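You operate a simulated robot arm through the tools that you are given. There is no shell and no other tool. Be economical: measure what you need, move in short steps, check, and stop when the job is done.

The job below is to be done with a simulated robot arm. You get a single attempt, and the scene is never put back.

JOB
Scrub the burnt patch off the blue dish with the soapy blue brush.
Fine: rinse the brush at the cold tap, tap off, brush back in its place; leave the other dish. Set down upright: blue brush. What is to be rubbed or washed off counts as gone when no trace of it is left.
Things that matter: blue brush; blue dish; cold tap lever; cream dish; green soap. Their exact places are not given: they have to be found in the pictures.

It is judged by the outcome, as a careful person would: the job done as asked, and still so three seconds after it is handed in. It fails if anything else is knocked over, pushed out of place, dropped, spilled or broken.

ROBOT AND FRAMES
A 6-joint arm with a two-finger parallel gripper on a trunk, on a base that drives. Base frame: it is fixed to the floor where the robot stands at the start and does not move with it; the origin is under the middle of the robot, x ahead of it, y to its left, z up; the surface under the hand at the start is at about z = 900. Readings come in mm, rad, newtons and seconds.
With the tool pointing down near the work surface it reaches from about 580 to 940 mm from the robot's upright axis, wherever it stands. Its first joint turns from -2.601 to 2.601 rad. Places, roughly: blue brush (14x6x8 cm) [700, -100, 900]; cold tap lever [900, 400, 1200]; green soap [800, 100, 900]. Payload 3.43 kg.
The TCP is the grasp point between the finger pads, 34 mm short of the fingertips. In the tool frame z runs along the fingers and y along their closing line. The gripper opens to 128 mm. The fingers are 24 mm wide and 12 mm thick; the gripper's body (48 by 130 mm) begins 96 mm behind the TCP.
Orientation is that of the tool frame in the base frame, as [roll, pitch, yaw] about the fixed x, y, z axes, in that order (R = Rz(yaw) Ry(pitch) Rx(roll)). With the fingers straight down and closing along the base's y, the tool's x points along the base's -x, its y along +y and its z along -z.

CONTROLS
- The arm moves only by the tool play_rows. Its argument "commands" is a list of rows, each a list of 3 entries, a list of its own where there are three numbers: the shift along the tool's x, y, z in units of 30 mm (1.0 is 30 mm), then the turn, a rotation vector about the tool's x, y, z in units of 4 degrees (1.0 is 4 degrees), then the closure in counts, from 0 (fully open) to 255 (shut). In form: [[[x, y, z], [rx, ry, rz], hand], ...]. A call has 1 to 10 rows; each row shifts and turns the commanded pose from where the row before left it, along the tool's axes as they then stand. A call with a number of a shift or a turn outside -1 to 1 is refused whole. Rows are played at 5 a second. More than 50 mm and 0.15 rad between two rows, or a gripper value outside its range, and nothing of the call is played. A pose out of reach is approached as far as the arm can. The call stops where the force on the tool passes 90 N (or 10 N more than at its start, if that is more) or the arm is blocked; 0.2 s more then pass. Each finger travels about 108 mm/s and halts on what it meets, pressing with about 43 N; the grip force reading is that of the motor and also rises with nothing between the fingers. The clock runs only during rows and for 0.2 s after the last one: add rows that do not move to give the fingers time. It gives the time, the measured TCP pose, the force on the tool (base axes), the opening and the grip force at its end, in the units of the frame above (readings bear some noise), with the torque about the TCP (base axes, N m) and any sound that the robot's microphone picked up.
- Cameras (640 x 400 px; columns grow to the right, rows downward): "scene" is now at [34.4, 144.8, 1662.3]; the picture's right is [-0.27, -0.96, 0.00], its down [-0.64, 0.18, -0.74] and it looks along [0.72, -0.20, -0.67] (base axes); focal length 272 px, centre (320, 200). "wrist" rides on the gripper at [76, -11, -160] in the tool frame; the picture's right is [0.15, 0.99, 0.00], its down [-0.88, 0.13, -0.46] and it looks along [-0.45, 0.07, 0.89] (tool axes); focal length 234 px, centre (320, 200).
- capture(camera): a new picture of that camera. The clock stands still meanwhile.
- slide_trunk(by): slides the trunk up (or, below 0, down) by that many mm; the arm and the scene camera ride with it, the base frame stays. It gives what a move gives, with no picture.
- steer(legs): drives the robot by 1 to 6 legs, each [ahead, turn to the left] in mm and rad, along the robot's own axes; the way and the turn of a leg run together, so that a leg with both is an arc; at most 1500 mm and 3.142 rad a leg. The arm and the cameras ride along, it lands a little off, and it stops where it bumps. It gives what a move gives.
- turn_head(pan, tilt): turns the head with the scene camera to pan (to the left, within 2.705 rad either way) and tilt (down, from -0.506 to 1.204), counted from straight ahead of the robot. It gives what a move gives.
- pixel_to_xyz(camera, pixels): for up to 12 pixels [column, row] of the newest picture of that camera ("zoom" is the newest enlarged one), the place [x, y, z] in the base frame of the surface seen there, good to about 2 mm, but the place of the scene camera against the robot may be out by one fixed shift of up to 12 mm in any direction. The clock stands still meanwhile.
- close_up(camera, box): a new picture of the part [left, top, right, bottom] of that camera's present view, enlarged. The clock stands still meanwhile.
- finish_job(): hands the job in; it is judged then, once.

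Go step by step. Measure first, check grasps and placings, and put right what went wrong. The budget is 80 turns and 48 pictures, counting those below and the enlarged ones. Unless the task says otherwise, let go and move clear before handing in, and close with one line.

The tools are called after "Emit:" by a JSON object that holds its "op" and its "data". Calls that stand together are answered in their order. play_rows: Moves the arm, as the interface text tells. Its arguments: {"type":"object","properties":{"commands":{"type":"array","items":{"type":"array"}}},"required":["commands"]} The other tools are called the same way: slide_trunk (by) slides the trunk up or down; steer (legs) drives the base; turn_head (pan, tilt) turns the head that bears the scene camera; capture (camera) takes a picture; pixel_to_xyz (camera, pixels) gives the place of the surface under pixels of a picture; close_up (camera, box) takes an enlarged picture of a part of a camera's view; finish_job () hands the job in.

At the start:

```text
time: 0.0
eef_pos: [648.3, -215.8, 1000.4]
ee_rot: [3.141, 0.001, 3.132]
ft_force: [-0.4, -0.5, 0.4]
wrist_torque: [0.0, 0.01, 0.01]
opening: 128.1
gripper_force: 0.0
trunk travel left (down, up): [-675.0, 35.0]
robot x, y, heading: [1.5, 1.4, 0.001]
head pan, tilt: [-0.272, 0.733]
```

scene: 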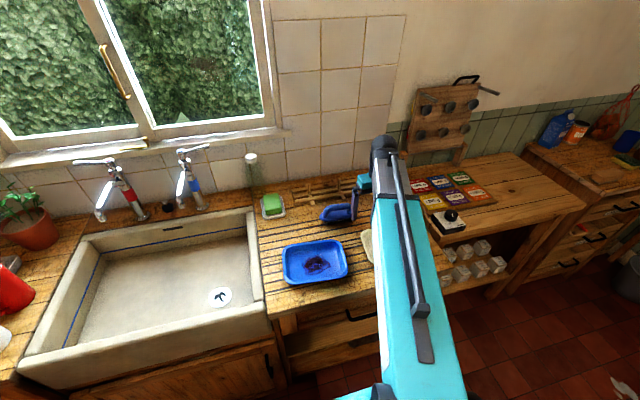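
wrist: 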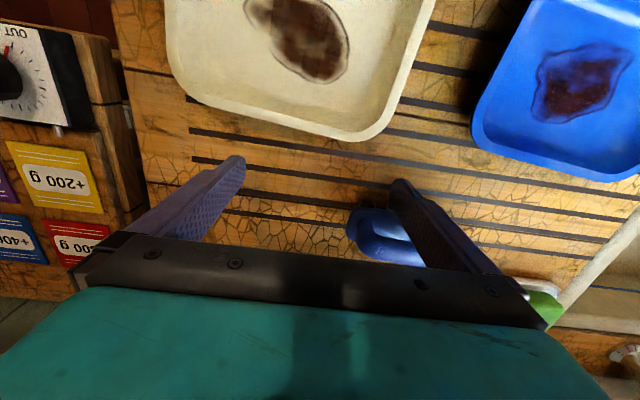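

The picture shows the blue dish at about (315,262), the brush near (340,213), the soap at (273,205) and the blue-marked tap at (190,175). I'll enlarge these to measure them.

Emit:
{"op": "close_up", "data": {"camera": "scene", "box": [240, 150, 400, 300]}}

Emit:
{"op": "close_up", "data": {"camera": "scene", "box": [60, 130, 280, 270]}}

Emit:
{"op": "pixel_to_xyz", "data": {"camera": "scene", "pixels": [[273, 203], [284, 216], [315, 264], [284, 250], [346, 248], [290, 284], [348, 275], [330, 214], [355, 205], [190, 150], [205, 146], [190, 190]]}}

```text
2.67 times, centred on (320, 225) of scene
```

zoom: 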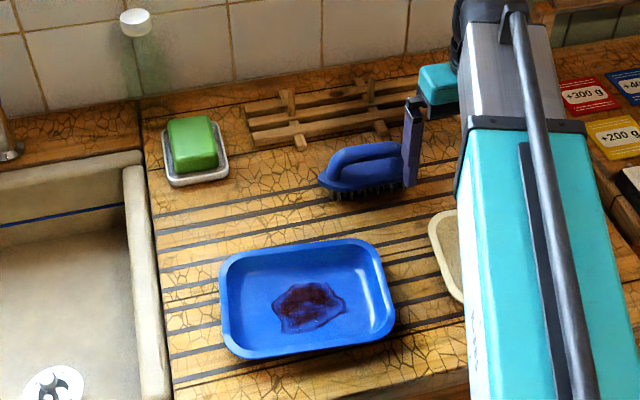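

```text
2.86 times, centred on (170, 200) of scene
```

zoom: 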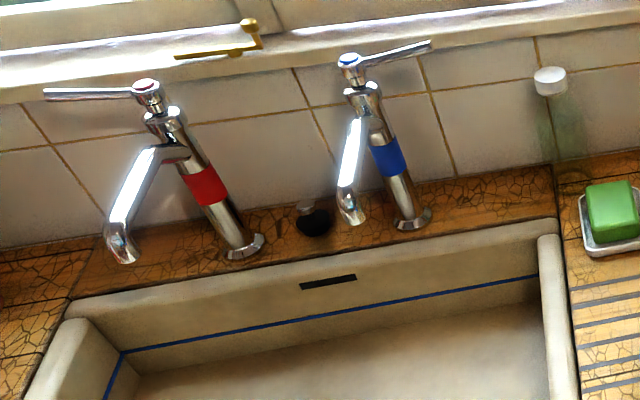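

```text
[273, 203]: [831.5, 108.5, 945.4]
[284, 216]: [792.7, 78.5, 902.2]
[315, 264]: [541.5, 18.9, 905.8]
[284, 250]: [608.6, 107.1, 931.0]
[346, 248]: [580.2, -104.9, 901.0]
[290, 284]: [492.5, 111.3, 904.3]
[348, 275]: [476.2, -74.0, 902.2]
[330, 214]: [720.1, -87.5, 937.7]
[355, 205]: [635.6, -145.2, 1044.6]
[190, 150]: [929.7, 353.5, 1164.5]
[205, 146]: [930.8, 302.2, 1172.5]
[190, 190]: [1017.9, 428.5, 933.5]
```

The brush lies bristles-down near [720,-90], partly hidden by the finger. I'll lift and shift the hand to see it with the wrist camera, which has no shift error.

Emit:
{"op": "play_rows", "data": {"commands": [[[0, 0, -1], [0, 0, 0], 0], [[0, 0, -1], [0, 0, 0], 0], [[0, 0, -1], [0, 0, 0], 0], [[0, 0, -1], [0, 0, 0], 0], [[0, 1, -1], [0, 0, 0], 0], [[0, 1, 0], [0, 0, 0], 0], [[0, 1, 0], [0, 0, 0], 0], [[0, 1, 0], [0, 0, 0], 0], [[0, 1, 0], [0, 0, 0], 0], [[0, 0, 0], [0, 0, 0], 0]]}}

Emit:
{"op": "capture", "data": {"camera": "wrist"}}

Emit:
{"op": "capture", "data": {"camera": "scene"}}

```text
time: 1.3
eef_pos: [653.6, -173.5, 1149.9]
ee_rot: [-3.139, 0.017, -3.134]
ft_force: [11.3, 5.1, -16.7]
wrist_torque: [-0.92, 0.43, -0.44]
opening: 127.9
gripper_force: 0.1
trunk travel left (down, up): [-675.0, 35.0]
robot x, y, heading: [1.5, 2.3, -0.001]
head pan, tilt: [-0.272, 0.733]
stopped in row 6: the force on the tool passed its limit at 109 N (the readings are from after the stop); the commanded pose is now the measured one
```

```text
43 pictures are left
```

wrist: 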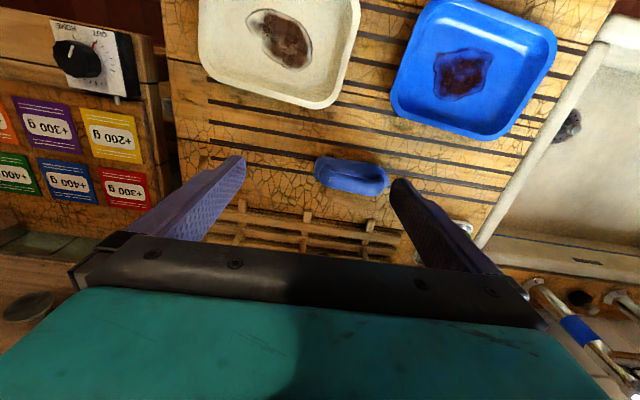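

```text
42 pictures are left
```

scene: 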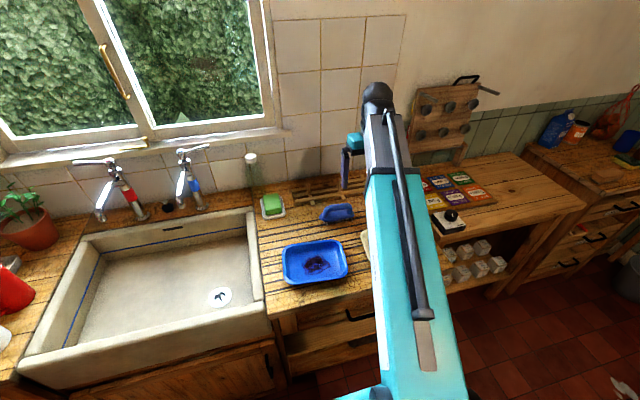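

The brush is now clear in the wrist picture, at about (350,176). The 109 N stop came with nothing visible near the hand, so I'll measure here and then test a gentler motion.

Emit:
{"op": "pixel_to_xyz", "data": {"camera": "wrist", "pixels": [[318, 168], [350, 163], [386, 178], [350, 182], [340, 190], [382, 192], [400, 20], [470, 75], [552, 30], [395, 100], [505, 135], [490, 60]]}}

Emit:
{"op": "close_up", "data": {"camera": "wrist", "box": [280, 130, 420, 218]}}

Emit:
{"op": "play_rows", "data": {"commands": [[[0, 0, 0], [0, 0, 0], 0], [[0, 0.3, 0], [0, 0, 0], 0], [[0, 0.5, 0], [0, 0, 0], 0], [[0, 0.5, 0], [0, 0, 0], 0], [[0, 0.5, 0], [0, 0, 0], 0], [[0, 0.3, 0], [0, 0, 0], 0], [[0, 0, 0], [0, 0, 0], 0]]}}

```text
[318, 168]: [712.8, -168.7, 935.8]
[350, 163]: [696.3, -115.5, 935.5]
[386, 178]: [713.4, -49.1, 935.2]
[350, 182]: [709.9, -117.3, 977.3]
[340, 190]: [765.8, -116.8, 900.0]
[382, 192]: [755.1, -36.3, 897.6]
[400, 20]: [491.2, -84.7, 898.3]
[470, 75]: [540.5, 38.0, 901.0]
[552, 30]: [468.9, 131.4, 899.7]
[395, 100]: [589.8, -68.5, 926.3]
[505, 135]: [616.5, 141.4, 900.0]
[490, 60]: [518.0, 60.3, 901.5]
```

```text
4.55 times, centred on (350, 174) of wrist
```

zoom: 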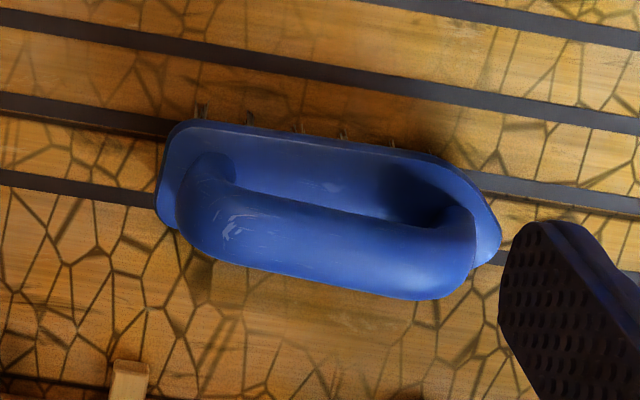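

```text
time: 2.5
eef_pos: [655.6, -127.8, 1149.4]
ee_rot: [-3.134, 0.029, -3.12]
ft_force: [10.5, 1.7, -15.8]
wrist_torque: [-0.47, 0.46, -0.24]
opening: 128.1
gripper_force: 0.1
trunk travel left (down, up): [-675.0, 35.0]
robot x, y, heading: [2.4, 3.6, 0.002]
head pan, tilt: [-0.272, 0.733]
stopped in row 5: the force on the tool passed its limit at 93 N (the readings are from after the stop); the commanded pose is now the measured one
```

A residual force of about 20 N and a drifting pitch suggest the arm is folded against a limit at this height. I'll go back down and check that the force clears.

Emit:
{"op": "play_rows", "data": {"commands": [[[0, 0, 0.5], [0, 0, 0], 0], [[0, 0, 0.7], [0, 0, 0], 0], [[0, 0, 0.7], [0, 0, 0], 0], [[0, 0, 0], [0, 0, 0], 0]]}}

Emit:
{"op": "capture", "data": {"camera": "scene"}}

```text
time: 3.5
eef_pos: [657.2, -128.6, 1090.9]
ee_rot: [-3.135, 0.026, -3.119]
ft_force: [-0.3, -0.4, -0.4]
wrist_torque: [0.0, 0.0, 0.03]
opening: 128.1
gripper_force: 0.0
trunk travel left (down, up): [-675.0, 35.0]
robot x, y, heading: [3.4, 3.4, -0.0]
head pan, tilt: [-0.272, 0.733]
```

```text
40 pictures are left
```

scene: 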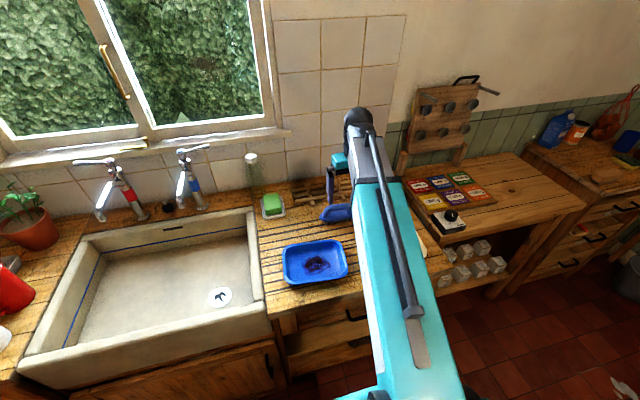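

The force is gone. Next I'll measure the brush's orientation and handle in the enlarged picture.

Emit:
{"op": "pixel_to_xyz", "data": {"camera": "zoom", "pixels": [[200, 133], [300, 145], [420, 162], [230, 225], [330, 245], [430, 270], [200, 190], [455, 215], [163, 210], [490, 245], [480, 190], [330, 268]]}}

Emit:
{"op": "close_up", "data": {"camera": "wrist", "box": [200, 80, 480, 255]}}

```text
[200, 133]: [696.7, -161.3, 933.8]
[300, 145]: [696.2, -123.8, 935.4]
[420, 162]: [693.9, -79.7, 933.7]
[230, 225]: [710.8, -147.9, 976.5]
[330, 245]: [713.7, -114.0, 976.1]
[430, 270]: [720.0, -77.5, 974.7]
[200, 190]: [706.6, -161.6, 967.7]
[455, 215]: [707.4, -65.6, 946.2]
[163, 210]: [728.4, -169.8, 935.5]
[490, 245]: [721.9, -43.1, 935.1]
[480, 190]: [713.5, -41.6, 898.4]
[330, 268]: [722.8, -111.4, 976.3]
```

```text
2.29 times, centred on (340, 168) of wrist
```

zoom: 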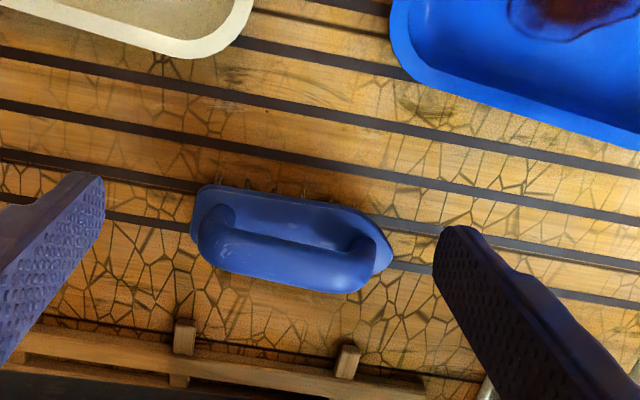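

The brush runs along y, from about y −171 to −40. Its base top is at z 935 and its handle bar is at x ~718 with its top at z 977. The dish at x ~540 is too close for a downward tool, so I'll back the base up 90 mm.

Emit:
{"op": "steer", "data": {"legs": [[-90, 0]]}}

Emit:
{"op": "turn_head", "data": {"pan": 0.15, "tilt": 0.65}}

Emit:
{"op": "capture", "data": {"camera": "scene"}}

Emit:
{"op": "close_up", "data": {"camera": "wrist", "box": [250, 80, 530, 255]}}

```text
time: 4.7
eef_pos: [563.9, -128.6, 1092.8]
ee_rot: [-3.133, 0.027, -3.119]
ft_force: [0.0, -0.1, -0.1]
wrist_torque: [-0.01, -0.05, 0.0]
opening: 128.0
gripper_force: 0.1
trunk travel left (down, up): [-675.0, 35.0]
robot x, y, heading: [-91.7, 3.9, -0.003]
head pan, tilt: [-0.272, 0.733]
```

```text
time: 5.5
eef_pos: [566.1, -129.2, 1092.5]
ee_rot: [-3.135, 0.026, -3.121]
ft_force: [-0.6, -0.4, -0.6]
wrist_torque: [-0.02, 0.0, -0.01]
opening: 128.3
gripper_force: 0.1
trunk travel left (down, up): [-675.0, 35.0]
robot x, y, heading: [-90.4, -1.4, -0.006]
head pan, tilt: [0.15, 0.649]
```

```text
38 pictures are left
```

scene: 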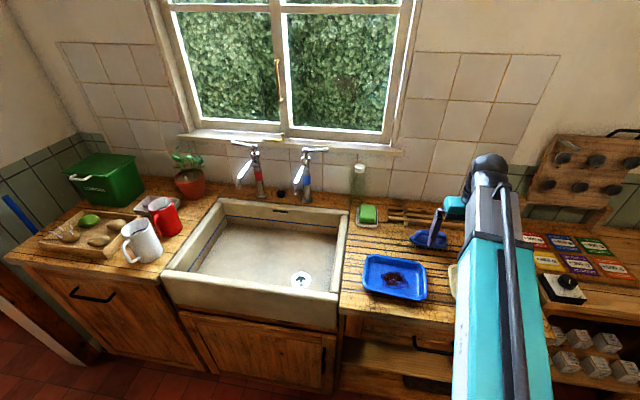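

```text
2.29 times, centred on (390, 168) of wrist
```

zoom: 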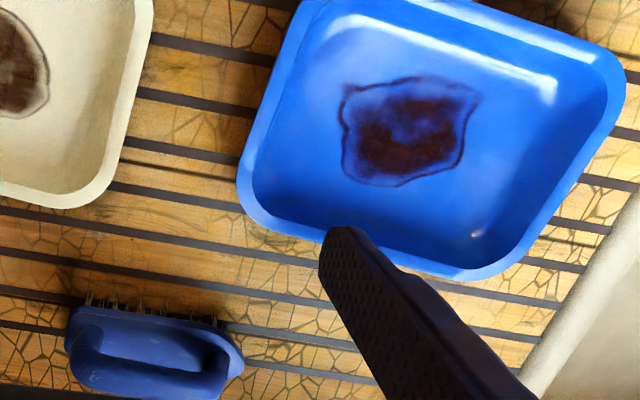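

This view shows the patch and the dish walls clearly, so I'll measure them.

Emit:
{"op": "pixel_to_xyz", "data": {"camera": "zoom", "pixels": [[340, 90], [478, 90], [375, 182], [460, 165], [410, 130], [310, 215], [470, 258], [560, 90], [320, 40], [245, 190], [490, 275], [620, 90]]}}

Emit:
{"op": "pixel_to_xyz", "data": {"camera": "scene", "pixels": [[369, 214], [361, 207], [376, 208], [368, 206], [360, 222], [375, 223], [306, 150], [318, 149], [327, 149], [299, 185], [306, 180], [303, 279]]}}

Emit:
{"op": "close_up", "data": {"camera": "scene", "box": [230, 130, 390, 230]}}

```text
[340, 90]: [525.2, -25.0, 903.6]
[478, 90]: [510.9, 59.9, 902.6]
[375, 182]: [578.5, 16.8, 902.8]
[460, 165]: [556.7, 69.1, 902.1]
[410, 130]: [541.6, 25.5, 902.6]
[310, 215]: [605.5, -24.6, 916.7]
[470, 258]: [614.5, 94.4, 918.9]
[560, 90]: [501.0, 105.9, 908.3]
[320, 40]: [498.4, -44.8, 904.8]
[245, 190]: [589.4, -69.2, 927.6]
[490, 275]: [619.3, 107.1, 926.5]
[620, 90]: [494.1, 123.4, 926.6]
```

```text
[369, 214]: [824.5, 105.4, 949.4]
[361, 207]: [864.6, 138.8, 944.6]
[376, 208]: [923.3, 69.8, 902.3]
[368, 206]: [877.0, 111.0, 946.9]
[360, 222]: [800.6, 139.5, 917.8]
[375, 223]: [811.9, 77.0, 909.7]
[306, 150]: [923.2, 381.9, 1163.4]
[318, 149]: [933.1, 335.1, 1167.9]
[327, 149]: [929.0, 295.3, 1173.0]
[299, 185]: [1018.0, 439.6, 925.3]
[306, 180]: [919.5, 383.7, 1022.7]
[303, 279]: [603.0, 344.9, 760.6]
```

```text
4.00 times, centred on (310, 180) of scene
```

zoom: 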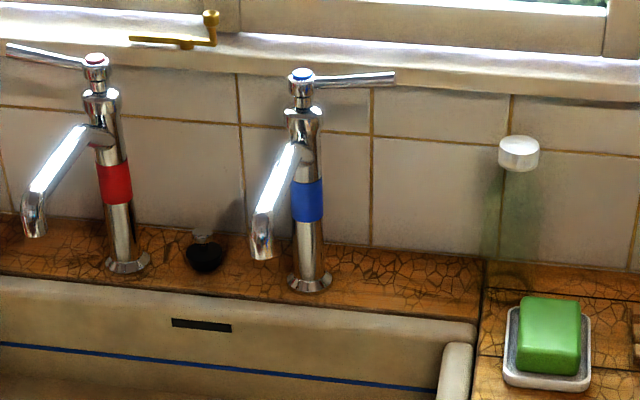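

The blue patch covers x 511–578 and y −25 to 69 on a floor at z ~902. The handle bar runs along y, so I'll turn the hand 90° to close across it, keeping the camera on the −y side and levelling the small pitch error.

Emit:
{"op": "play_rows", "data": {"commands": [[[0, 0, 0], [-0.1, 0.37, 0], 0], [[0, 0, 0], [0, 0, -1], 0], [[0, 0, 0], [0, 0, -1], 0], [[0, 0, 0], [0, 0, -1], 0], [[0, 0, 0], [0, 0, -1], 0], [[0, 0, 0], [0, 0, -1], 0], [[0, 0, 0], [0, 0, -1], 0], [[0, 0, 0], [0, 0, -1], 0], [[0, 0, 0], [0, 0, -1], 0], [[0, 0, 0], [0, 0, -1], 0]]}}

Emit:
{"op": "play_rows", "data": {"commands": [[[0, 0, 0], [0, 0, -1], 0], [[0, 0, 0], [0, 0, -1], 0], [[0, 0, 0], [0, 0, -1], 0], [[0, 0, 0], [0, 0, -1], 0], [[0, 0, 0], [0, 0, -1], 0], [[0, 0, 0], [0, 0, -1], 0], [[0, 0, 0], [0, 0, -1], 0], [[0, 0, 0], [0, 0, -1], 0], [[0, 0, 0], [0, 0, -1], 0], [[0, 0, 0], [0, 0, -1], 0]]}}

Emit:
{"op": "play_rows", "data": {"commands": [[[0, 0, 0], [0, 0, -1], 0], [[0, 0, 0], [0, 0, -1], 0], [[0, 0, 0], [0, 0, -1], 0], [[0, 0, 0], [0, 0, -0.7], 0], [[0, 0, 0], [0, 0, 0], 0]]}}

```text
time: 7.7
eef_pos: [565.5, -129.6, 1092.2]
ee_rot: [3.141, 0.0, -2.492]
ft_force: [0.1, -0.4, -0.6]
wrist_torque: [-0.03, 0.01, 0.03]
opening: 128.1
gripper_force: 0.1
trunk travel left (down, up): [-675.0, 35.0]
robot x, y, heading: [-88.7, 3.0, -0.006]
head pan, tilt: [0.15, 0.649]
```

```text
time: 9.9
eef_pos: [565.9, -129.0, 1091.0]
ee_rot: [3.141, 0.001, -1.792]
ft_force: [0.7, 0.3, 0.2]
wrist_torque: [0.0, 0.0, 0.0]
opening: 128.3
gripper_force: 0.0
trunk travel left (down, up): [-675.0, 35.0]
robot x, y, heading: [-88.3, -1.3, -0.006]
head pan, tilt: [0.15, 0.649]
```

```text
time: 11.1
eef_pos: [565.6, -128.3, 1092.0]
ee_rot: [-3.141, 0.0, -1.534]
ft_force: [0.1, -0.1, 0.2]
wrist_torque: [0.0, -0.01, 0.0]
opening: 128.2
gripper_force: 0.1
trunk travel left (down, up): [-675.0, 35.0]
robot x, y, heading: [-90.5, -0.7, 0.001]
head pan, tilt: [0.15, 0.649]
```

The turn is accurate (yaw −1.534). I'll hover above the handle and look.

Emit:
{"op": "play_rows", "data": {"commands": [[[0, -0.6, 0], [0, 0, 0], 0], [[-0.1, -1, 0], [0, 0, 0], 0], [[-0.1, -1, 0], [0, 0, 0], 0], [[-0.1, -1, 0], [0, 0, 0], 0], [[-0.1, -1, 0], [0, 0, 0], 0], [[0, -0.5, 0], [0, 0, 0], 0], [[0, 0, 0.6], [0, 0, 0], 0], [[0, 0, 0.6], [0, 0, 0], 0], [[0, 0, 0], [0, 0, 0], 0]]}}

Emit:
{"op": "capture", "data": {"camera": "wrist"}}

```text
time: 13.1
eef_pos: [716.6, -111.6, 1056.4]
ee_rot: [3.141, 0.0, -1.534]
ft_force: [-0.2, 0.1, 0.7]
wrist_torque: [0.01, 0.01, 0.02]
opening: 127.8
gripper_force: 0.1
trunk travel left (down, up): [-675.0, 35.0]
robot x, y, heading: [-90.9, 1.5, -0.002]
head pan, tilt: [0.15, 0.649]
```

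```text
35 pictures are left
```

wrist: 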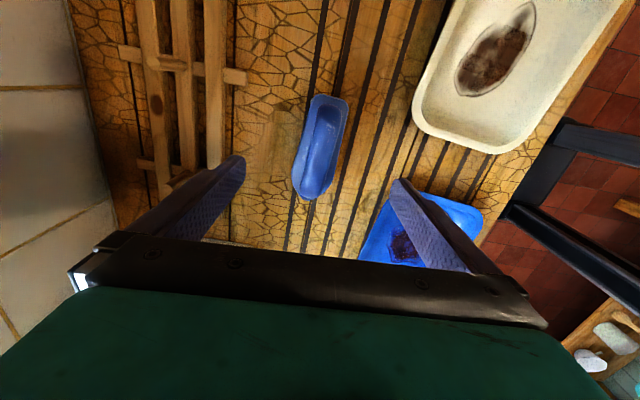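

Emit:
{"op": "close_up", "data": {"camera": "wrist", "box": [240, 80, 400, 220]}}

Emit:
{"op": "pixel_to_xyz", "data": {"camera": "wrist", "pixels": [[308, 150], [314, 150], [320, 150], [326, 150], [332, 150], [338, 150], [304, 150], [311, 105], [347, 105], [312, 190], [325, 98], [310, 198]]}}

```text
2.86 times, centred on (320, 150) of wrist
```

zoom: 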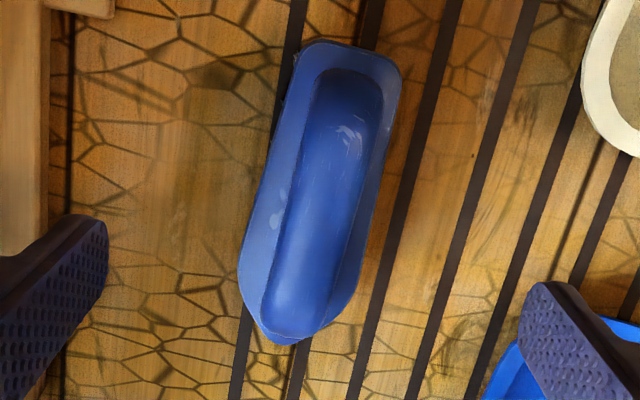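

```text
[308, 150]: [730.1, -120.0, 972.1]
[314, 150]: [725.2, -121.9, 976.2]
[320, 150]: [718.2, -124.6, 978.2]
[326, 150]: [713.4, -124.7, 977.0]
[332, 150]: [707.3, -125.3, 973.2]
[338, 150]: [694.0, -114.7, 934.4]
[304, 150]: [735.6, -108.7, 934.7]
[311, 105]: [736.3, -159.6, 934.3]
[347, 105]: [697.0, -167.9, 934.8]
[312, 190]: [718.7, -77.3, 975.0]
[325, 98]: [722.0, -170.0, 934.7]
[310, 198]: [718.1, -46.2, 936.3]
```

The handle bar is ~25 mm wide, centred at x 719 with its top at z 978, over a base at z 935. I'll descend to TCP z ≈ 974 and close.

Emit:
{"op": "play_rows", "data": {"commands": [[[-0.1, -0.07, 0.7], [0, 0, 0], 0], [[0, 0, 0.8], [0, 0, 0], 0], [[0, 0, 0.7], [0, 0, 0], 0], [[0, 0, 0.5], [0, 0, 0], 0], [[0, 0, 0], [0, 0, 0], 0], [[0, 0, 0], [0, 0, 0], 0]]}}

Emit:
{"op": "play_rows", "data": {"commands": [[[0, 0, 0], [0, 0, 0], 100], [[0, 0, 0], [0, 0, 0], 180], [[0, 0, 0], [0, 0, 0], 255], [[0, 0, 0], [0, 0, 0], 255], [[0, 0, 0], [0, 0, 0], 255], [[0, 0, 0], [0, 0, 0], 255]]}}

```text
time: 14.5
eef_pos: [717.8, -107.8, 974.7]
ee_rot: [3.141, 0.001, -1.534]
ft_force: [0.3, 0.5, -0.4]
wrist_torque: [0.0, -0.01, -0.02]
opening: 128.2
gripper_force: 0.1
trunk travel left (down, up): [-675.0, 35.0]
robot x, y, heading: [-93.3, -1.3, -0.0]
head pan, tilt: [0.15, 0.649]
```

```text
time: 15.9
eef_pos: [718.5, -107.2, 976.4]
ee_rot: [3.141, 0.0, -1.534]
ft_force: [0.7, -0.8, 1.0]
wrist_torque: [0.04, -0.1, -0.04]
opening: 25.0
gripper_force: 43.0
trunk travel left (down, up): [-675.0, 35.0]
robot x, y, heading: [-91.1, 6.1, 0.004]
head pan, tilt: [0.15, 0.649]
```

I have a firm grip at 25 mm opening. I'll lift straight up and move toward the soap for a wrist view.

Emit:
{"op": "play_rows", "data": {"commands": [[[0, 0, -0.5], [0, 0, 0], 255], [[0, 0, -0.8], [0, 0, 0], 255], [[0, 0, -0.8], [0, 0, 0], 255], [[0, 0, -0.8], [0, 0, 0], 255], [[-0.7, -0.3, 0], [0, 0, 0], 255], [[-0.9, -0.7, 0], [0, 0, 0], 255], [[-0.9, -0.7, 0], [0, 0, 0], 255], [[-0.9, -0.7, 0], [0, 0, 0], 255], [[-0.7, -0.3, 0], [0, 0, 0], 255], [[0, 0, 0], [0, 0, 0], 255]]}}

Emit:
{"op": "capture", "data": {"camera": "wrist"}}

Emit:
{"op": "capture", "data": {"camera": "scene"}}

```text
time: 18.1
eef_pos: [797.6, 15.5, 1060.9]
ee_rot: [-3.142, -0.001, -1.535]
ft_force: [-0.5, 0.8, -0.4]
wrist_torque: [-0.02, 0.0, 0.0]
opening: 0.1
gripper_force: 32.6
trunk travel left (down, up): [-675.0, 35.0]
robot x, y, heading: [-87.8, 1.6, -0.001]
head pan, tilt: [0.15, 0.649]
```

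```text
33 pictures are left
```

wrist: 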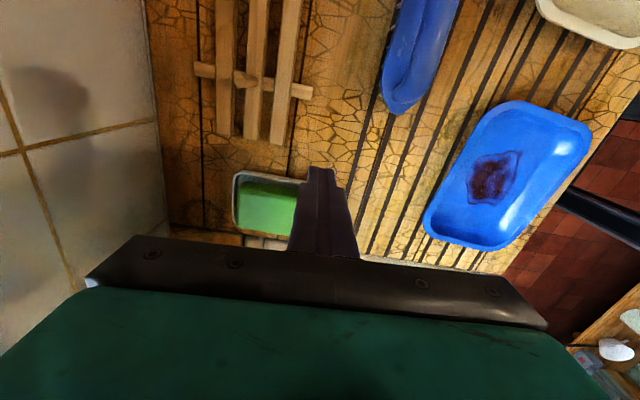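

```text
32 pictures are left
```

scene: 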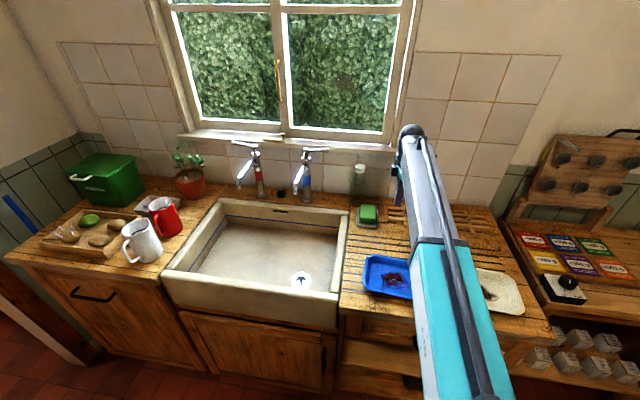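

The gripper is empty (opening 0.1): the brush slipped off the fingers and is still standing near its place at wrist (420,50). I'll reopen, go back above it and measure it and the soap on the way.

Emit:
{"op": "pixel_to_xyz", "data": {"camera": "wrist", "pixels": [[240, 180], [300, 185], [240, 225], [290, 230], [265, 205], [420, 40], [393, 95], [403, 112], [425, 105], [440, 40], [400, 40], [285, 190]]}}

Emit:
{"op": "play_rows", "data": {"commands": [[[0.7, 0.3, 0], [0, 0, 0], 0], [[0.9, 0.7, 0], [0, 0, 0], 0], [[0.9, 0.7, 0], [0, 0, 0], 0], [[0.9, 0.7, 0], [0, 0, 0], 0], [[0.7, 0.3, 0], [0, 0, 0], 0], [[0, 0, 0], [0, 0, 0], 0]]}}

Emit:
{"op": "close_up", "data": {"camera": "wrist", "box": [240, 80, 400, 220]}}

Emit:
{"op": "pixel_to_xyz", "data": {"camera": "wrist", "pixels": [[308, 150], [314, 150], [320, 150], [326, 150], [332, 150], [338, 150], [304, 150], [311, 105], [347, 105], [312, 190], [325, 98], [310, 198]]}}

```text
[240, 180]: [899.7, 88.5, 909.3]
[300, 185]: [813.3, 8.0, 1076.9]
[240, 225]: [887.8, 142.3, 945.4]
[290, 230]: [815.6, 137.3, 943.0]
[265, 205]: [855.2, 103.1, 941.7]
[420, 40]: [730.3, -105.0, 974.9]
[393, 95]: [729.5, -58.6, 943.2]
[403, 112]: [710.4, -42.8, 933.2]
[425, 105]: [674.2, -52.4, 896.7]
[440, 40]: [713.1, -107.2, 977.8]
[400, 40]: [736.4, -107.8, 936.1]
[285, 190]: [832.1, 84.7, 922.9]
```

```text
time: 19.5
eef_pos: [721.2, -107.4, 1059.4]
ee_rot: [-3.141, 0.001, -1.534]
ft_force: [-0.2, -0.2, 0.3]
wrist_torque: [-0.03, 0.01, -0.02]
opening: 127.8
gripper_force: 0.0
trunk travel left (down, up): [-675.0, 35.0]
robot x, y, heading: [-92.8, 3.9, -0.007]
head pan, tilt: [0.15, 0.649]
```

```text
2.86 times, centred on (320, 150) of wrist
```

zoom: 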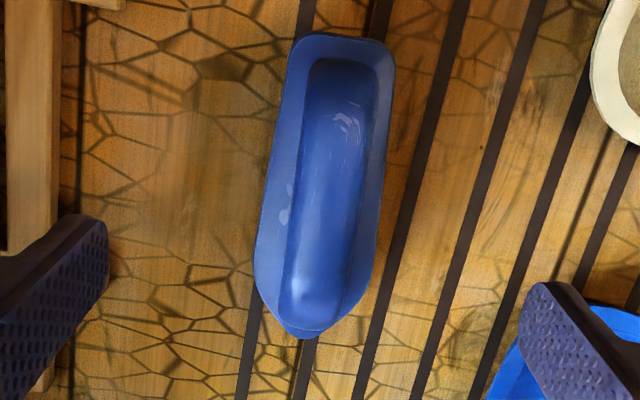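

```text
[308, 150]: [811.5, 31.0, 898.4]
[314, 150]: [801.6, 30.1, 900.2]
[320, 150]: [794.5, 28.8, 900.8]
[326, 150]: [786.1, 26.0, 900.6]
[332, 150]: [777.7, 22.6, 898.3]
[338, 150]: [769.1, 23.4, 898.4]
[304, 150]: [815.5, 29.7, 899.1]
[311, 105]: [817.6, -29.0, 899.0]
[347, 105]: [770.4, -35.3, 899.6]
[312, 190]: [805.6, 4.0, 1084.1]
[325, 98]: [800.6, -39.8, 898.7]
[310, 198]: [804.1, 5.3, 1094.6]
```

The brush is upright but turned slightly during the grip. I'll measure it on the enlarged picture.

Emit:
{"op": "pixel_to_xyz", "data": {"camera": "zoom", "pixels": [[300, 60], [390, 70], [258, 280], [372, 260], [335, 40], [303, 330], [345, 90], [315, 280], [330, 170], [298, 180], [372, 170], [310, 300]]}}

Emit:
{"op": "close_up", "data": {"camera": "scene", "box": [340, 180, 500, 300]}}

```text
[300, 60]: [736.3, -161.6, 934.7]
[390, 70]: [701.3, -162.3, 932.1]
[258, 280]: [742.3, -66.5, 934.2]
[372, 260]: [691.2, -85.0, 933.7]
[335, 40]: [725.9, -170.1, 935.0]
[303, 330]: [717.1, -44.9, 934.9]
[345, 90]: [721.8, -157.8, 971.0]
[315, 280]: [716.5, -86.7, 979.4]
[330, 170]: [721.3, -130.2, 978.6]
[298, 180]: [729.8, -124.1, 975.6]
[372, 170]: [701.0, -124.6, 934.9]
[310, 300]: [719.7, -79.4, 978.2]
```

```text
3.33 times, centred on (420, 240) of scene
```

zoom: 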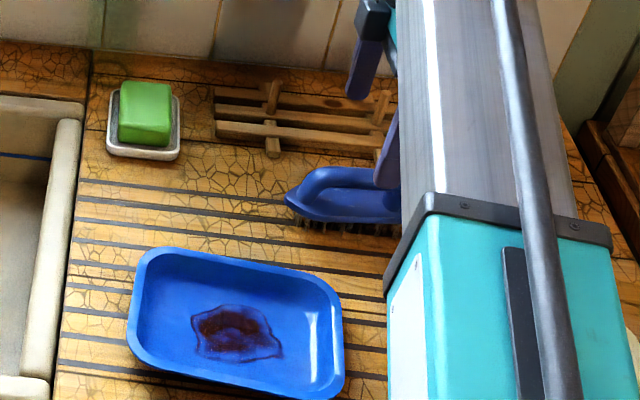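

The handle bar looks like a ~25 mm round bar centred near z 965, and my earlier grip at z 976 sat high on it. I'll regrip as low as the base allows (z ≈ 970) and lift slowly while watching the opening.

Emit:
{"op": "play_rows", "data": {"commands": [[[0, 0.06, 0.8], [0, 0, 0], 0], [[0, 0, 0.8], [0, 0, 0], 0], [[0, 0, 0.8], [0, 0, 0], 0], [[0, 0, 0.4], [0, 0, 0], 0], [[0, 0, 0.12], [0, 0, 0], 0], [[0, 0, 0], [0, 0, 0], 0], [[0, 0, 0], [0, 0, 0], 0]]}}

Emit:
{"op": "play_rows", "data": {"commands": [[[0, 0, 0.05], [0, 0, 0], 100], [[0, 0, 0], [0, 0, 0], 180], [[0, 0, 0], [0, 0, 0], 255], [[0, 0, 0], [0, 0, 0], 255], [[0, 0, 0], [0, 0, 0], 255], [[0, 0, 0], [0, 0, 0], 255]]}}

Emit:
{"op": "play_rows", "data": {"commands": [[[0, 0, -0.1], [0, 0, 0], 255], [[0, 0, -0.1], [0, 0, 0], 255], [[0, 0, -0.1], [0, 0, 0], 255], [[0, 0, 0], [0, 0, 0], 255], [[0, 0, 0], [0, 0, 0], 255]]}}

```text
time: 21.1
eef_pos: [719.6, -109.7, 973.8]
ee_rot: [-3.139, 0.001, -1.535]
ft_force: [1.0, -0.3, -0.3]
wrist_torque: [-0.04, -0.01, 0.02]
opening: 128.1
gripper_force: 0.1
trunk travel left (down, up): [-675.0, 35.0]
robot x, y, heading: [-92.3, 4.9, -0.003]
head pan, tilt: [0.15, 0.649]
```

```text
time: 22.5
eef_pos: [719.4, -109.0, 972.5]
ee_rot: [-3.141, -0.002, -1.534]
ft_force: [1.5, 0.1, 0.3]
wrist_torque: [0.0, -0.1, 0.01]
opening: 25.0
gripper_force: 42.9
trunk travel left (down, up): [-675.0, 35.0]
robot x, y, heading: [-91.1, 5.1, -0.002]
head pan, tilt: [0.15, 0.649]
```

```text
time: 23.7
eef_pos: [718.4, -108.7, 981.9]
ee_rot: [-3.141, 0.001, -1.534]
ft_force: [-0.6, -0.3, 0.1]
wrist_torque: [0.0, 0.01, -0.01]
opening: 25.2
gripper_force: 43.1
trunk travel left (down, up): [-675.0, 35.0]
robot x, y, heading: [-92.8, 2.1, -0.005]
head pan, tilt: [0.15, 0.649]
```

The opening still reads 25 mm after a 9 mm lift. I'll check in the picture whether the brush came up with it.

Emit:
{"op": "close_up", "data": {"camera": "wrist", "box": [200, 80, 440, 260]}}

Emit:
{"op": "pixel_to_xyz", "data": {"camera": "zoom", "pixels": [[330, 60], [335, 110], [345, 40], [300, 120], [370, 110], [320, 80]]}}

```text
2.22 times, centred on (320, 170) of wrist
```

zoom: 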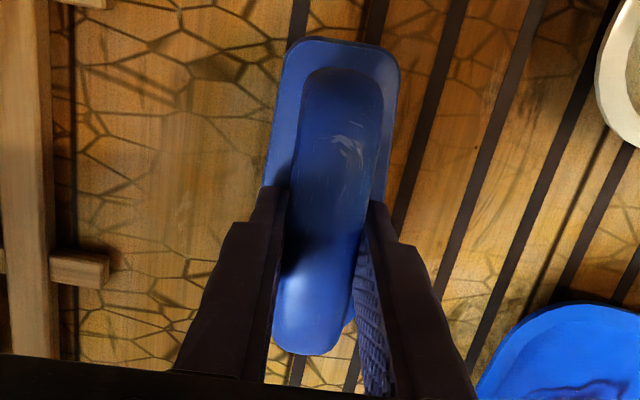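

```text
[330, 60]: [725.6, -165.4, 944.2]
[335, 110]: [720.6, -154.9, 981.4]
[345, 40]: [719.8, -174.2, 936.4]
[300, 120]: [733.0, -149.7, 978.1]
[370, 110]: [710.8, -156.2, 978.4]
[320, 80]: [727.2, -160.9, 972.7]
```

The base now reads z ≈ 944, so the brush has been lifted 9 mm. The earlier slip was probably from the fast lift, so I'll continue gently.

Emit:
{"op": "play_rows", "data": {"commands": [[[0, 0, -0.2], [0, 0, 0], 255], [[0, 0, -0.3], [0, 0, 0], 255], [[0, 0, -0.4], [0, 0, 0], 255], [[0, 0, -0.4], [0, 0, 0], 255], [[0, 0, -0.4], [0, 0, 0], 255], [[0, 0, -0.4], [0, 0, 0], 255], [[0, 0, -0.3], [0, 0, 0], 255], [[0, 0, -0.1], [0, 0, 0], 255], [[0, 0, 0], [0, 0, 0], 255]]}}

Emit:
{"op": "capture", "data": {"camera": "wrist"}}

Emit:
{"op": "pixel_to_xyz", "data": {"camera": "wrist", "pixels": [[324, 107], [326, 120], [330, 100], [314, 120], [334, 125]]}}

```text
time: 25.7
eef_pos: [719.8, -107.1, 1056.5]
ee_rot: [3.141, 0.0, -1.534]
ft_force: [0.4, 0.7, -1.5]
wrist_torque: [0.0, -0.02, -0.01]
opening: 25.3
gripper_force: 42.6
trunk travel left (down, up): [-675.0, 35.0]
robot x, y, heading: [-91.1, -1.1, 0.0]
head pan, tilt: [0.15, 0.649]
```

```text
28 pictures are left
```

wrist: 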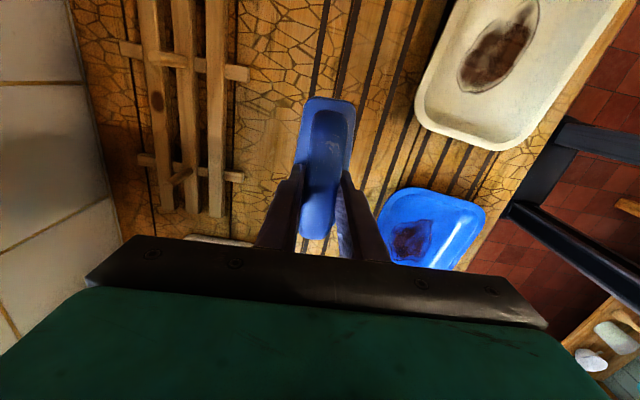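

```text
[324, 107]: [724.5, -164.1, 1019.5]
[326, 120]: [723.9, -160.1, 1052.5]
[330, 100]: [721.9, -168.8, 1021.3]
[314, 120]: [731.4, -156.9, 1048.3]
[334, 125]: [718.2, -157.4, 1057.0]
```

The brush is held firmly, with its bristle tips about 72 mm below the TCP. Before going over the soap I'll check where the glass bottle behind it and the cold tap parts are.

Emit:
{"op": "capture", "data": {"camera": "scene"}}

Emit:
{"op": "pixel_to_xyz", "data": {"camera": "scene", "pixels": [[360, 167], [358, 182], [359, 195], [369, 214], [365, 210], [313, 150], [305, 152], [301, 175], [295, 190], [308, 195], [309, 200], [325, 149]]}}

Emit:
{"op": "close_up", "data": {"camera": "scene", "box": [270, 135, 390, 235]}}

Emit:
{"op": "pixel_to_xyz", "data": {"camera": "zoom", "pixels": [[185, 85], [205, 95], [180, 105], [300, 90], [235, 87], [150, 170], [120, 260], [135, 290], [115, 300], [190, 330], [475, 170], [475, 220]]}}

```text
27 pictures are left
```

scene: 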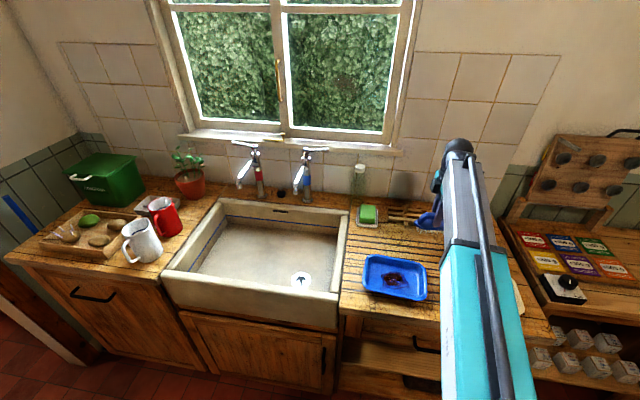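

```text
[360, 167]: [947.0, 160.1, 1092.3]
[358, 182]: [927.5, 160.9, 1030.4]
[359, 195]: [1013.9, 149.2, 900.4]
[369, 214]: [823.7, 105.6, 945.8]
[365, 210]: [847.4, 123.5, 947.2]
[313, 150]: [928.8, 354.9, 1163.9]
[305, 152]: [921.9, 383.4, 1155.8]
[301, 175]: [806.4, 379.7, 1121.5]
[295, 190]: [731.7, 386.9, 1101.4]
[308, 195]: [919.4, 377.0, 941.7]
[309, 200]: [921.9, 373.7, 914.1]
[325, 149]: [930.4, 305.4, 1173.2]
```

```text
4.00 times, centred on (330, 185) of scene
```

zoom: 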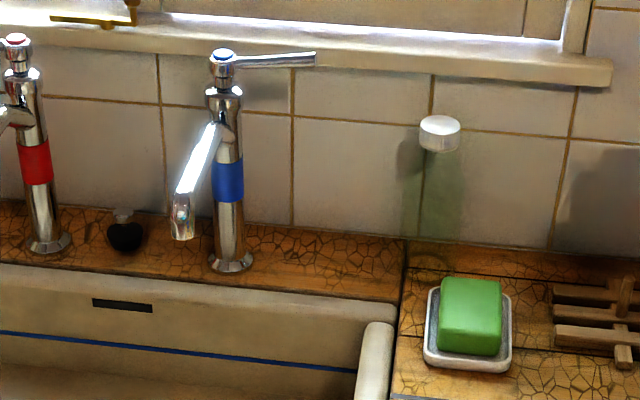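

```text
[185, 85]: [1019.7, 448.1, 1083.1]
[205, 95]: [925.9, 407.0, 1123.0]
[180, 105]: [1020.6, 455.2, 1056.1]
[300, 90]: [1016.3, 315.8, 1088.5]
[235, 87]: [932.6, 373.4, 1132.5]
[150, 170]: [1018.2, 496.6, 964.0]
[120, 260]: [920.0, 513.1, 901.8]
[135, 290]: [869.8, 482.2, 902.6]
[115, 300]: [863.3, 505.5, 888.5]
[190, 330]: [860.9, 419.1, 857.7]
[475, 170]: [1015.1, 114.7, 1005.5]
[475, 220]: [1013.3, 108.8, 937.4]
```

The bottle stands at about (935,160) up to z ~1100. The cold spout reaches out to about (730,387,1095). The soap top is at z ≈ 945, spanning x 815–888. I'll move the brush above the soap at (835,105), keeping clear of the bottle.

Emit:
{"op": "play_rows", "data": {"commands": [[[-0.4, -0.24, 0], [0, 0, 0], 255], [[-0.8, -0.47, 0], [0, 0, 0], 255], [[-0.9, -0.53, 0], [0, 0, 0], 255], [[-0.9, -0.53, 0], [0, 0, 0], 255], [[-0.9, -0.53, 0], [0, 0, 0], 255], [[-0.9, -0.53, 0], [0, 0, 0], 255], [[-0.9, -0.53, 0], [0, 0, 0], 255], [[-0.8, -0.47, 0], [0, 0, 0], 255], [[-0.42, -0.25, 0], [0, 0, 0], 255], [[0, 0, 0], [0, 0, 0], 255]]}}

Emit:
{"op": "play_rows", "data": {"commands": [[[0, 0, 0.4], [0, 0, 0], 255], [[0, 0, 0.4], [0, 0, 0], 255], [[0, 0, 0.2], [0, 0, 0], 255], [[0, 0, 0], [0, 0, 0], 255]]}}

Emit:
{"op": "close_up", "data": {"camera": "scene", "box": [310, 150, 430, 250]}}

```text
time: 27.9
eef_pos: [832.8, 101.8, 1056.7]
ee_rot: [3.141, 0.0, -1.535]
ft_force: [0.4, -0.4, -0.7]
wrist_torque: [-0.02, 0.0, 0.03]
opening: 25.3
gripper_force: 42.7
trunk travel left (down, up): [-675.0, 35.0]
robot x, y, heading: [-90.8, 3.4, -0.004]
head pan, tilt: [0.15, 0.649]
```

```text
time: 28.9
eef_pos: [831.4, 103.8, 1027.3]
ee_rot: [3.141, 0.0, -1.534]
ft_force: [-0.3, 0.5, -1.0]
wrist_torque: [0.02, 0.0, -0.02]
opening: 25.1
gripper_force: 43.2
trunk travel left (down, up): [-675.0, 35.0]
robot x, y, heading: [-91.8, -0.4, 0.001]
head pan, tilt: [0.15, 0.649]
```

```text
4.00 times, centred on (370, 200) of scene
```

zoom: 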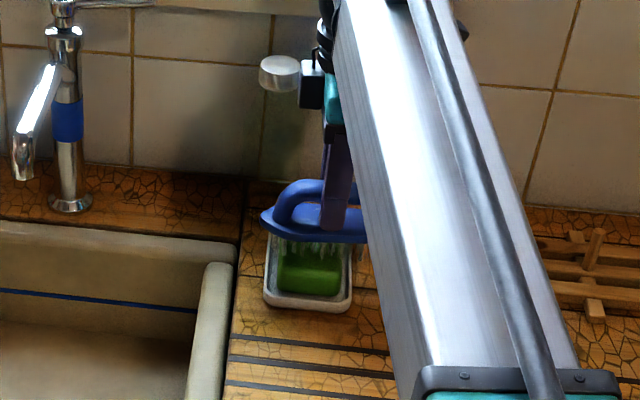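

The bristles hang right above the soap. I'll lower in 3 mm steps while watching the force.

Emit:
{"op": "play_rows", "data": {"commands": [[[0, 0, 0.1], [0, 0, 0], 255], [[0, 0, 0.1], [0, 0, 0], 255], [[0, 0, 0.1], [0, 0, 0], 255], [[0, 0, 0], [0, 0, 0], 255]]}}

Emit:
{"op": "play_rows", "data": {"commands": [[[0, 0, 0.1], [0, 0, 0], 255], [[0, 0, 0], [0, 0, 0], 255]]}}

```text
time: 29.9
eef_pos: [832.6, 104.6, 1016.6]
ee_rot: [3.141, -0.002, -1.535]
ft_force: [0.7, -0.8, -1.6]
wrist_torque: [0.01, 0.01, -0.03]
opening: 25.0
gripper_force: 42.9
trunk travel left (down, up): [-675.0, 35.0]
robot x, y, heading: [-90.9, 5.6, -0.0]
head pan, tilt: [0.15, 0.649]
```

```text
time: 30.5
eef_pos: [831.8, 103.1, 1017.1]
ee_rot: [-3.138, 0.0, -1.534]
ft_force: [2.7, -1.2, 13.0]
wrist_torque: [0.08, -0.19, -0.01]
opening: 24.8
gripper_force: 43.1
trunk travel left (down, up): [-675.0, 35.0]
robot x, y, heading: [-93.3, -1.8, -0.004]
head pan, tilt: [0.15, 0.649]
```

There's contact at about 13 N. I'll ease off slightly and rub with small strokes.

Emit:
{"op": "play_rows", "data": {"commands": [[[0, 0, -0.04], [0, 0, 0], 255], [[0.2, 0, 0], [0, 0, 0], 255], [[-0.2, 0, 0], [0, 0, 0], 255], [[-0.2, 0, 0], [0, 0, 0], 255], [[0.2, 0, 0], [0, 0, 0], 255], [[0.2, 0, 0], [0, 0, 0], 255], [[-0.2, 0, 0], [0, 0, 0], 255], [[-0.2, 0, 0], [0, 0, 0], 255], [[0.2, 0, 0], [0, 0, 0], 255]]}}

Emit:
{"op": "close_up", "data": {"camera": "scene", "box": [320, 160, 400, 230]}}

```text
time: 32.5
eef_pos: [832.3, 105.8, 1015.3]
ee_rot: [-3.141, 0.001, -1.534]
ft_force: [0.4, 4.6, 12.4]
wrist_torque: [0.04, -0.09, 0.04]
opening: 24.8
gripper_force: 43.0
trunk travel left (down, up): [-675.0, 35.0]
robot x, y, heading: [-91.1, 1.4, -0.001]
head pan, tilt: [0.15, 0.649]
```

```text
5.71 times, centred on (360, 195) of scene
```

zoom: 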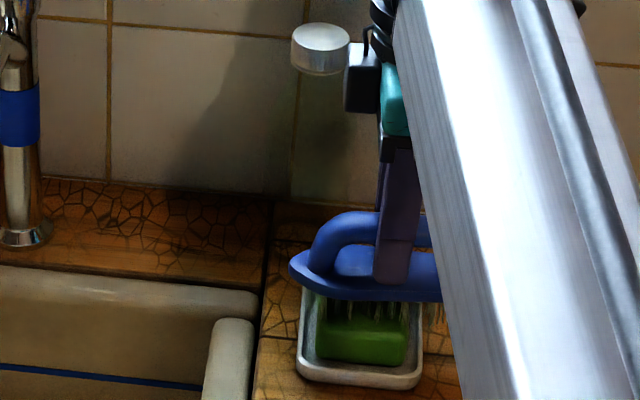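

The soap and tray stayed put. One slower, longer sweep along the brush will soap more of the bristles, then I'll lift.

Emit:
{"op": "play_rows", "data": {"commands": [[[0.25, 0, 0], [0, 0, 0], 255], [[0.25, 0, 0], [0, 0, 0], 255], [[0.25, 0, 0], [0, 0, 0], 255], [[-0.3, 0, 0], [0, 0, 0], 255], [[-0.3, 0, 0], [0, 0, 0], 255], [[-0.3, 0, 0], [0, 0, 0], 255], [[-0.3, 0, 0], [0, 0, 0], 255], [[0.3, 0, 0], [0, 0, 0], 255], [[0, 0, -0.3], [0, 0, 0], 255], [[0, 0, -0.5], [0, 0, 0], 255]]}}

Emit:
{"op": "play_rows", "data": {"commands": [[[0, 0, -0.5], [0, 0, 0], 255], [[0, 0.3, -0.3], [0, 0, 0], 255], [[0, 0.6, 0], [0, 0, 0], 255], [[0, 0.8, 0], [0, 0, 0], 255], [[0, 0.9, 0], [0, 0, 0], 255], [[0, 0.9, 0], [0, 0, 0], 255], [[0, 0.9, 0], [0, 0, 0], 255], [[0, 0.6, 0], [0, 0, 0], 255], [[0, 0.3, 0], [0, 0, 0], 255], [[0, 0, 0], [0, 0, 0], 255]]}}

Emit:
{"op": "capture", "data": {"camera": "scene"}}

```text
time: 34.7
eef_pos: [833.9, 107.4, 1039.2]
ee_rot: [-3.141, 0.0, -1.536]
ft_force: [1.1, 0.1, -1.8]
wrist_torque: [0.0, -0.01, 0.0]
opening: 25.1
gripper_force: 43.2
trunk travel left (down, up): [-675.0, 35.0]
robot x, y, heading: [-89.3, 2.4, -0.003]
head pan, tilt: [0.15, 0.649]
```

```text
time: 36.9
eef_pos: [673.4, 103.0, 1063.6]
ee_rot: [3.142, 0.001, -1.534]
ft_force: [0.6, 0.1, -0.8]
wrist_torque: [0.02, 0.01, 0.01]
opening: 25.2
gripper_force: 43.0
trunk travel left (down, up): [-675.0, 35.0]
robot x, y, heading: [-92.4, 2.0, -0.003]
head pan, tilt: [0.15, 0.649]
```

```text
23 pictures are left
```

scene: 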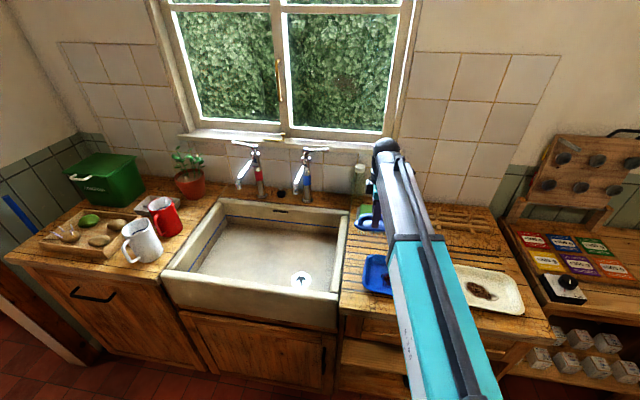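

Next I'll carry the brush over the patch centre at (545,22), turning it slightly to match the dish.

Emit:
{"op": "play_rows", "data": {"commands": [[[0.2, 0.35, 0], [0, 0, 0], 255], [[0.35, 0.6, 0], [0, 0, 0], 255], [[0.35, 0.6, 0], [0, 0, 0], 255], [[0.4, 0.7, 0], [0, 0, 0], 255], [[0.4, 0.7, 0], [0, 0, 0], 255], [[0.35, 0.6, 0], [0, 0, 0], 255], [[0.3, 0.5, 0], [0, 0, 0], 255], [[0.19, 0.33, 0], [0, 0, 0], 255], [[0, 0, 0], [0, 0, 1], 255], [[0, 0, 0], [0, 0, 0], 255]]}}

Emit:
{"op": "play_rows", "data": {"commands": [[[0, 0, 0.4], [0, 0, 0], 255], [[0, 0, 0.5], [0, 0, 0], 255], [[0, 0, 0.4], [0, 0, 0], 255], [[0, 0, 0.2], [0, 0, 0], 255], [[0, 0, 0], [0, 0, 0], 255]]}}

Emit:
{"op": "capture", "data": {"camera": "wrist"}}

```text
time: 39.1
eef_pos: [546.2, 21.2, 1064.8]
ee_rot: [-3.141, 0.001, -1.606]
ft_force: [-0.4, 0.0, -2.0]
wrist_torque: [-0.02, 0.01, 0.03]
opening: 25.2
gripper_force: 42.8
trunk travel left (down, up): [-675.0, 35.0]
robot x, y, heading: [-90.0, 3.0, 0.001]
head pan, tilt: [0.15, 0.649]
```

```text
time: 40.3
eef_pos: [545.7, 20.6, 1018.8]
ee_rot: [3.141, -0.001, -1.605]
ft_force: [-0.1, -0.7, -0.9]
wrist_torque: [0.0, 0.0, 0.02]
opening: 25.2
gripper_force: 42.8
trunk travel left (down, up): [-675.0, 35.0]
robot x, y, heading: [-91.4, 0.5, -0.003]
head pan, tilt: [0.15, 0.649]
```

```text
22 pictures are left
```

wrist: 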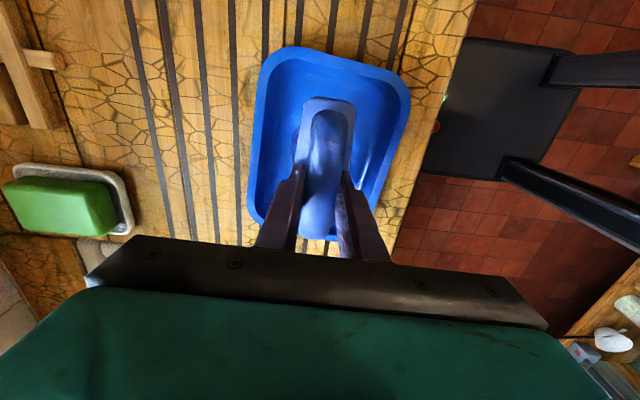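

The brush sits over the dish. I'll check the rim and inner floor positions before lowering.

Emit:
{"op": "pixel_to_xyz", "data": {"camera": "wrist", "pixels": [[275, 60], [400, 88], [254, 205], [258, 110], [402, 130], [335, 65], [280, 80], [385, 100], [268, 190], [375, 165], [335, 82], [325, 103]]}}

```text
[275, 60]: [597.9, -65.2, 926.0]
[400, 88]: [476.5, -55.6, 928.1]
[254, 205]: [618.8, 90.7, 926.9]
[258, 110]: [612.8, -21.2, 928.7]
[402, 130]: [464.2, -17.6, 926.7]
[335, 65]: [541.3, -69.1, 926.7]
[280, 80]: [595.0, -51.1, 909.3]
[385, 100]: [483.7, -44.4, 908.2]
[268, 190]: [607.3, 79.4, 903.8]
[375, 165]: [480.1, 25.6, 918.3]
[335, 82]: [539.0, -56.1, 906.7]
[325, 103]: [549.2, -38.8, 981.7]
```

The dish floor spans x ~482–607 and y ~−53 to 105, so there is room for strokes of ±20 mm in x. I'll lower to contact.

Emit:
{"op": "play_rows", "data": {"commands": [[[0, 0, 0.4], [0, 0, 0], 255], [[0, 0, 0.5], [0, 0, 0], 255], [[0, 0, 0.3], [0, 0, 0], 255], [[0, 0, 0.1], [0, 0, 0], 255], [[0, 0, 0], [0, 0, 0], 255]]}}

Emit:
{"op": "play_rows", "data": {"commands": [[[0, 0, 0.1], [0, 0, 0], 255], [[0, 0, 0.05], [0, 0, 0], 255], [[0, 0, 0], [0, 0, 0], 255]]}}

```text
time: 41.5
eef_pos: [545.9, 20.6, 979.4]
ee_rot: [-3.141, 0.001, -1.604]
ft_force: [-0.6, 0.4, -1.8]
wrist_torque: [-0.03, 0.0, -0.02]
opening: 25.1
gripper_force: 42.3
trunk travel left (down, up): [-675.0, 35.0]
robot x, y, heading: [-92.9, 0.7, -0.003]
head pan, tilt: [0.15, 0.649]
```

```text
time: 42.3
eef_pos: [544.4, 20.7, 975.7]
ee_rot: [-3.14, -0.001, -1.604]
ft_force: [1.2, -0.4, 8.4]
wrist_torque: [-0.27, -0.24, 0.0]
opening: 25.1
gripper_force: 42.8
trunk travel left (down, up): [-675.0, 35.0]
robot x, y, heading: [-90.3, 0.6, -0.004]
head pan, tilt: [0.15, 0.649]
```

There's contact at 8 N. I'll scrub in x strokes of ±20 mm.

Emit:
{"op": "play_rows", "data": {"commands": [[[0, 0.35, 0], [0, 0, 0], 255], [[0, 0.35, 0], [0, 0, 0], 255], [[0, -0.35, 0], [0, 0, 0], 255], [[0, -0.35, 0], [0, 0, 0], 255], [[0, -0.35, 0], [0, 0, 0], 255], [[0, -0.35, 0], [0, 0, 0], 255], [[0, 0.35, 0], [0, 0, 0], 255], [[0, 0.35, 0], [0, 0, 0], 255]]}}

Emit:
{"op": "capture", "data": {"camera": "wrist"}}

Emit:
{"op": "pixel_to_xyz", "data": {"camera": "wrist", "pixels": [[335, 65], [335, 45], [335, 80], [258, 110], [402, 130], [250, 150], [410, 110]]}}

```text
time: 44.1
eef_pos: [544.5, 20.8, 975.5]
ee_rot: [-3.139, -0.001, -1.605]
ft_force: [4.2, 0.1, 14.2]
wrist_torque: [-0.1, -0.26, -0.01]
opening: 25.1
gripper_force: 43.0
trunk travel left (down, up): [-675.0, 35.0]
robot x, y, heading: [-94.2, -0.5, -0.004]
head pan, tilt: [0.15, 0.649]
```

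```text
21 pictures are left
```

wrist: 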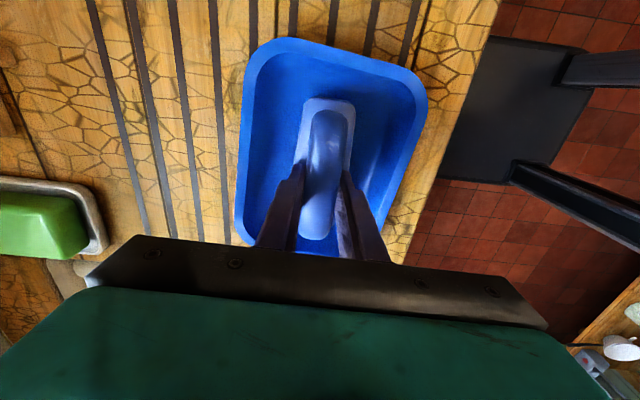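

```text
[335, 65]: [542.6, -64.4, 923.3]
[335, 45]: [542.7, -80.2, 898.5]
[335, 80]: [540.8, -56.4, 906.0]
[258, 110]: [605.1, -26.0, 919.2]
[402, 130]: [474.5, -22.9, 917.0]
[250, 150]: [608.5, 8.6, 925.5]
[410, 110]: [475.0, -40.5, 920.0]
```

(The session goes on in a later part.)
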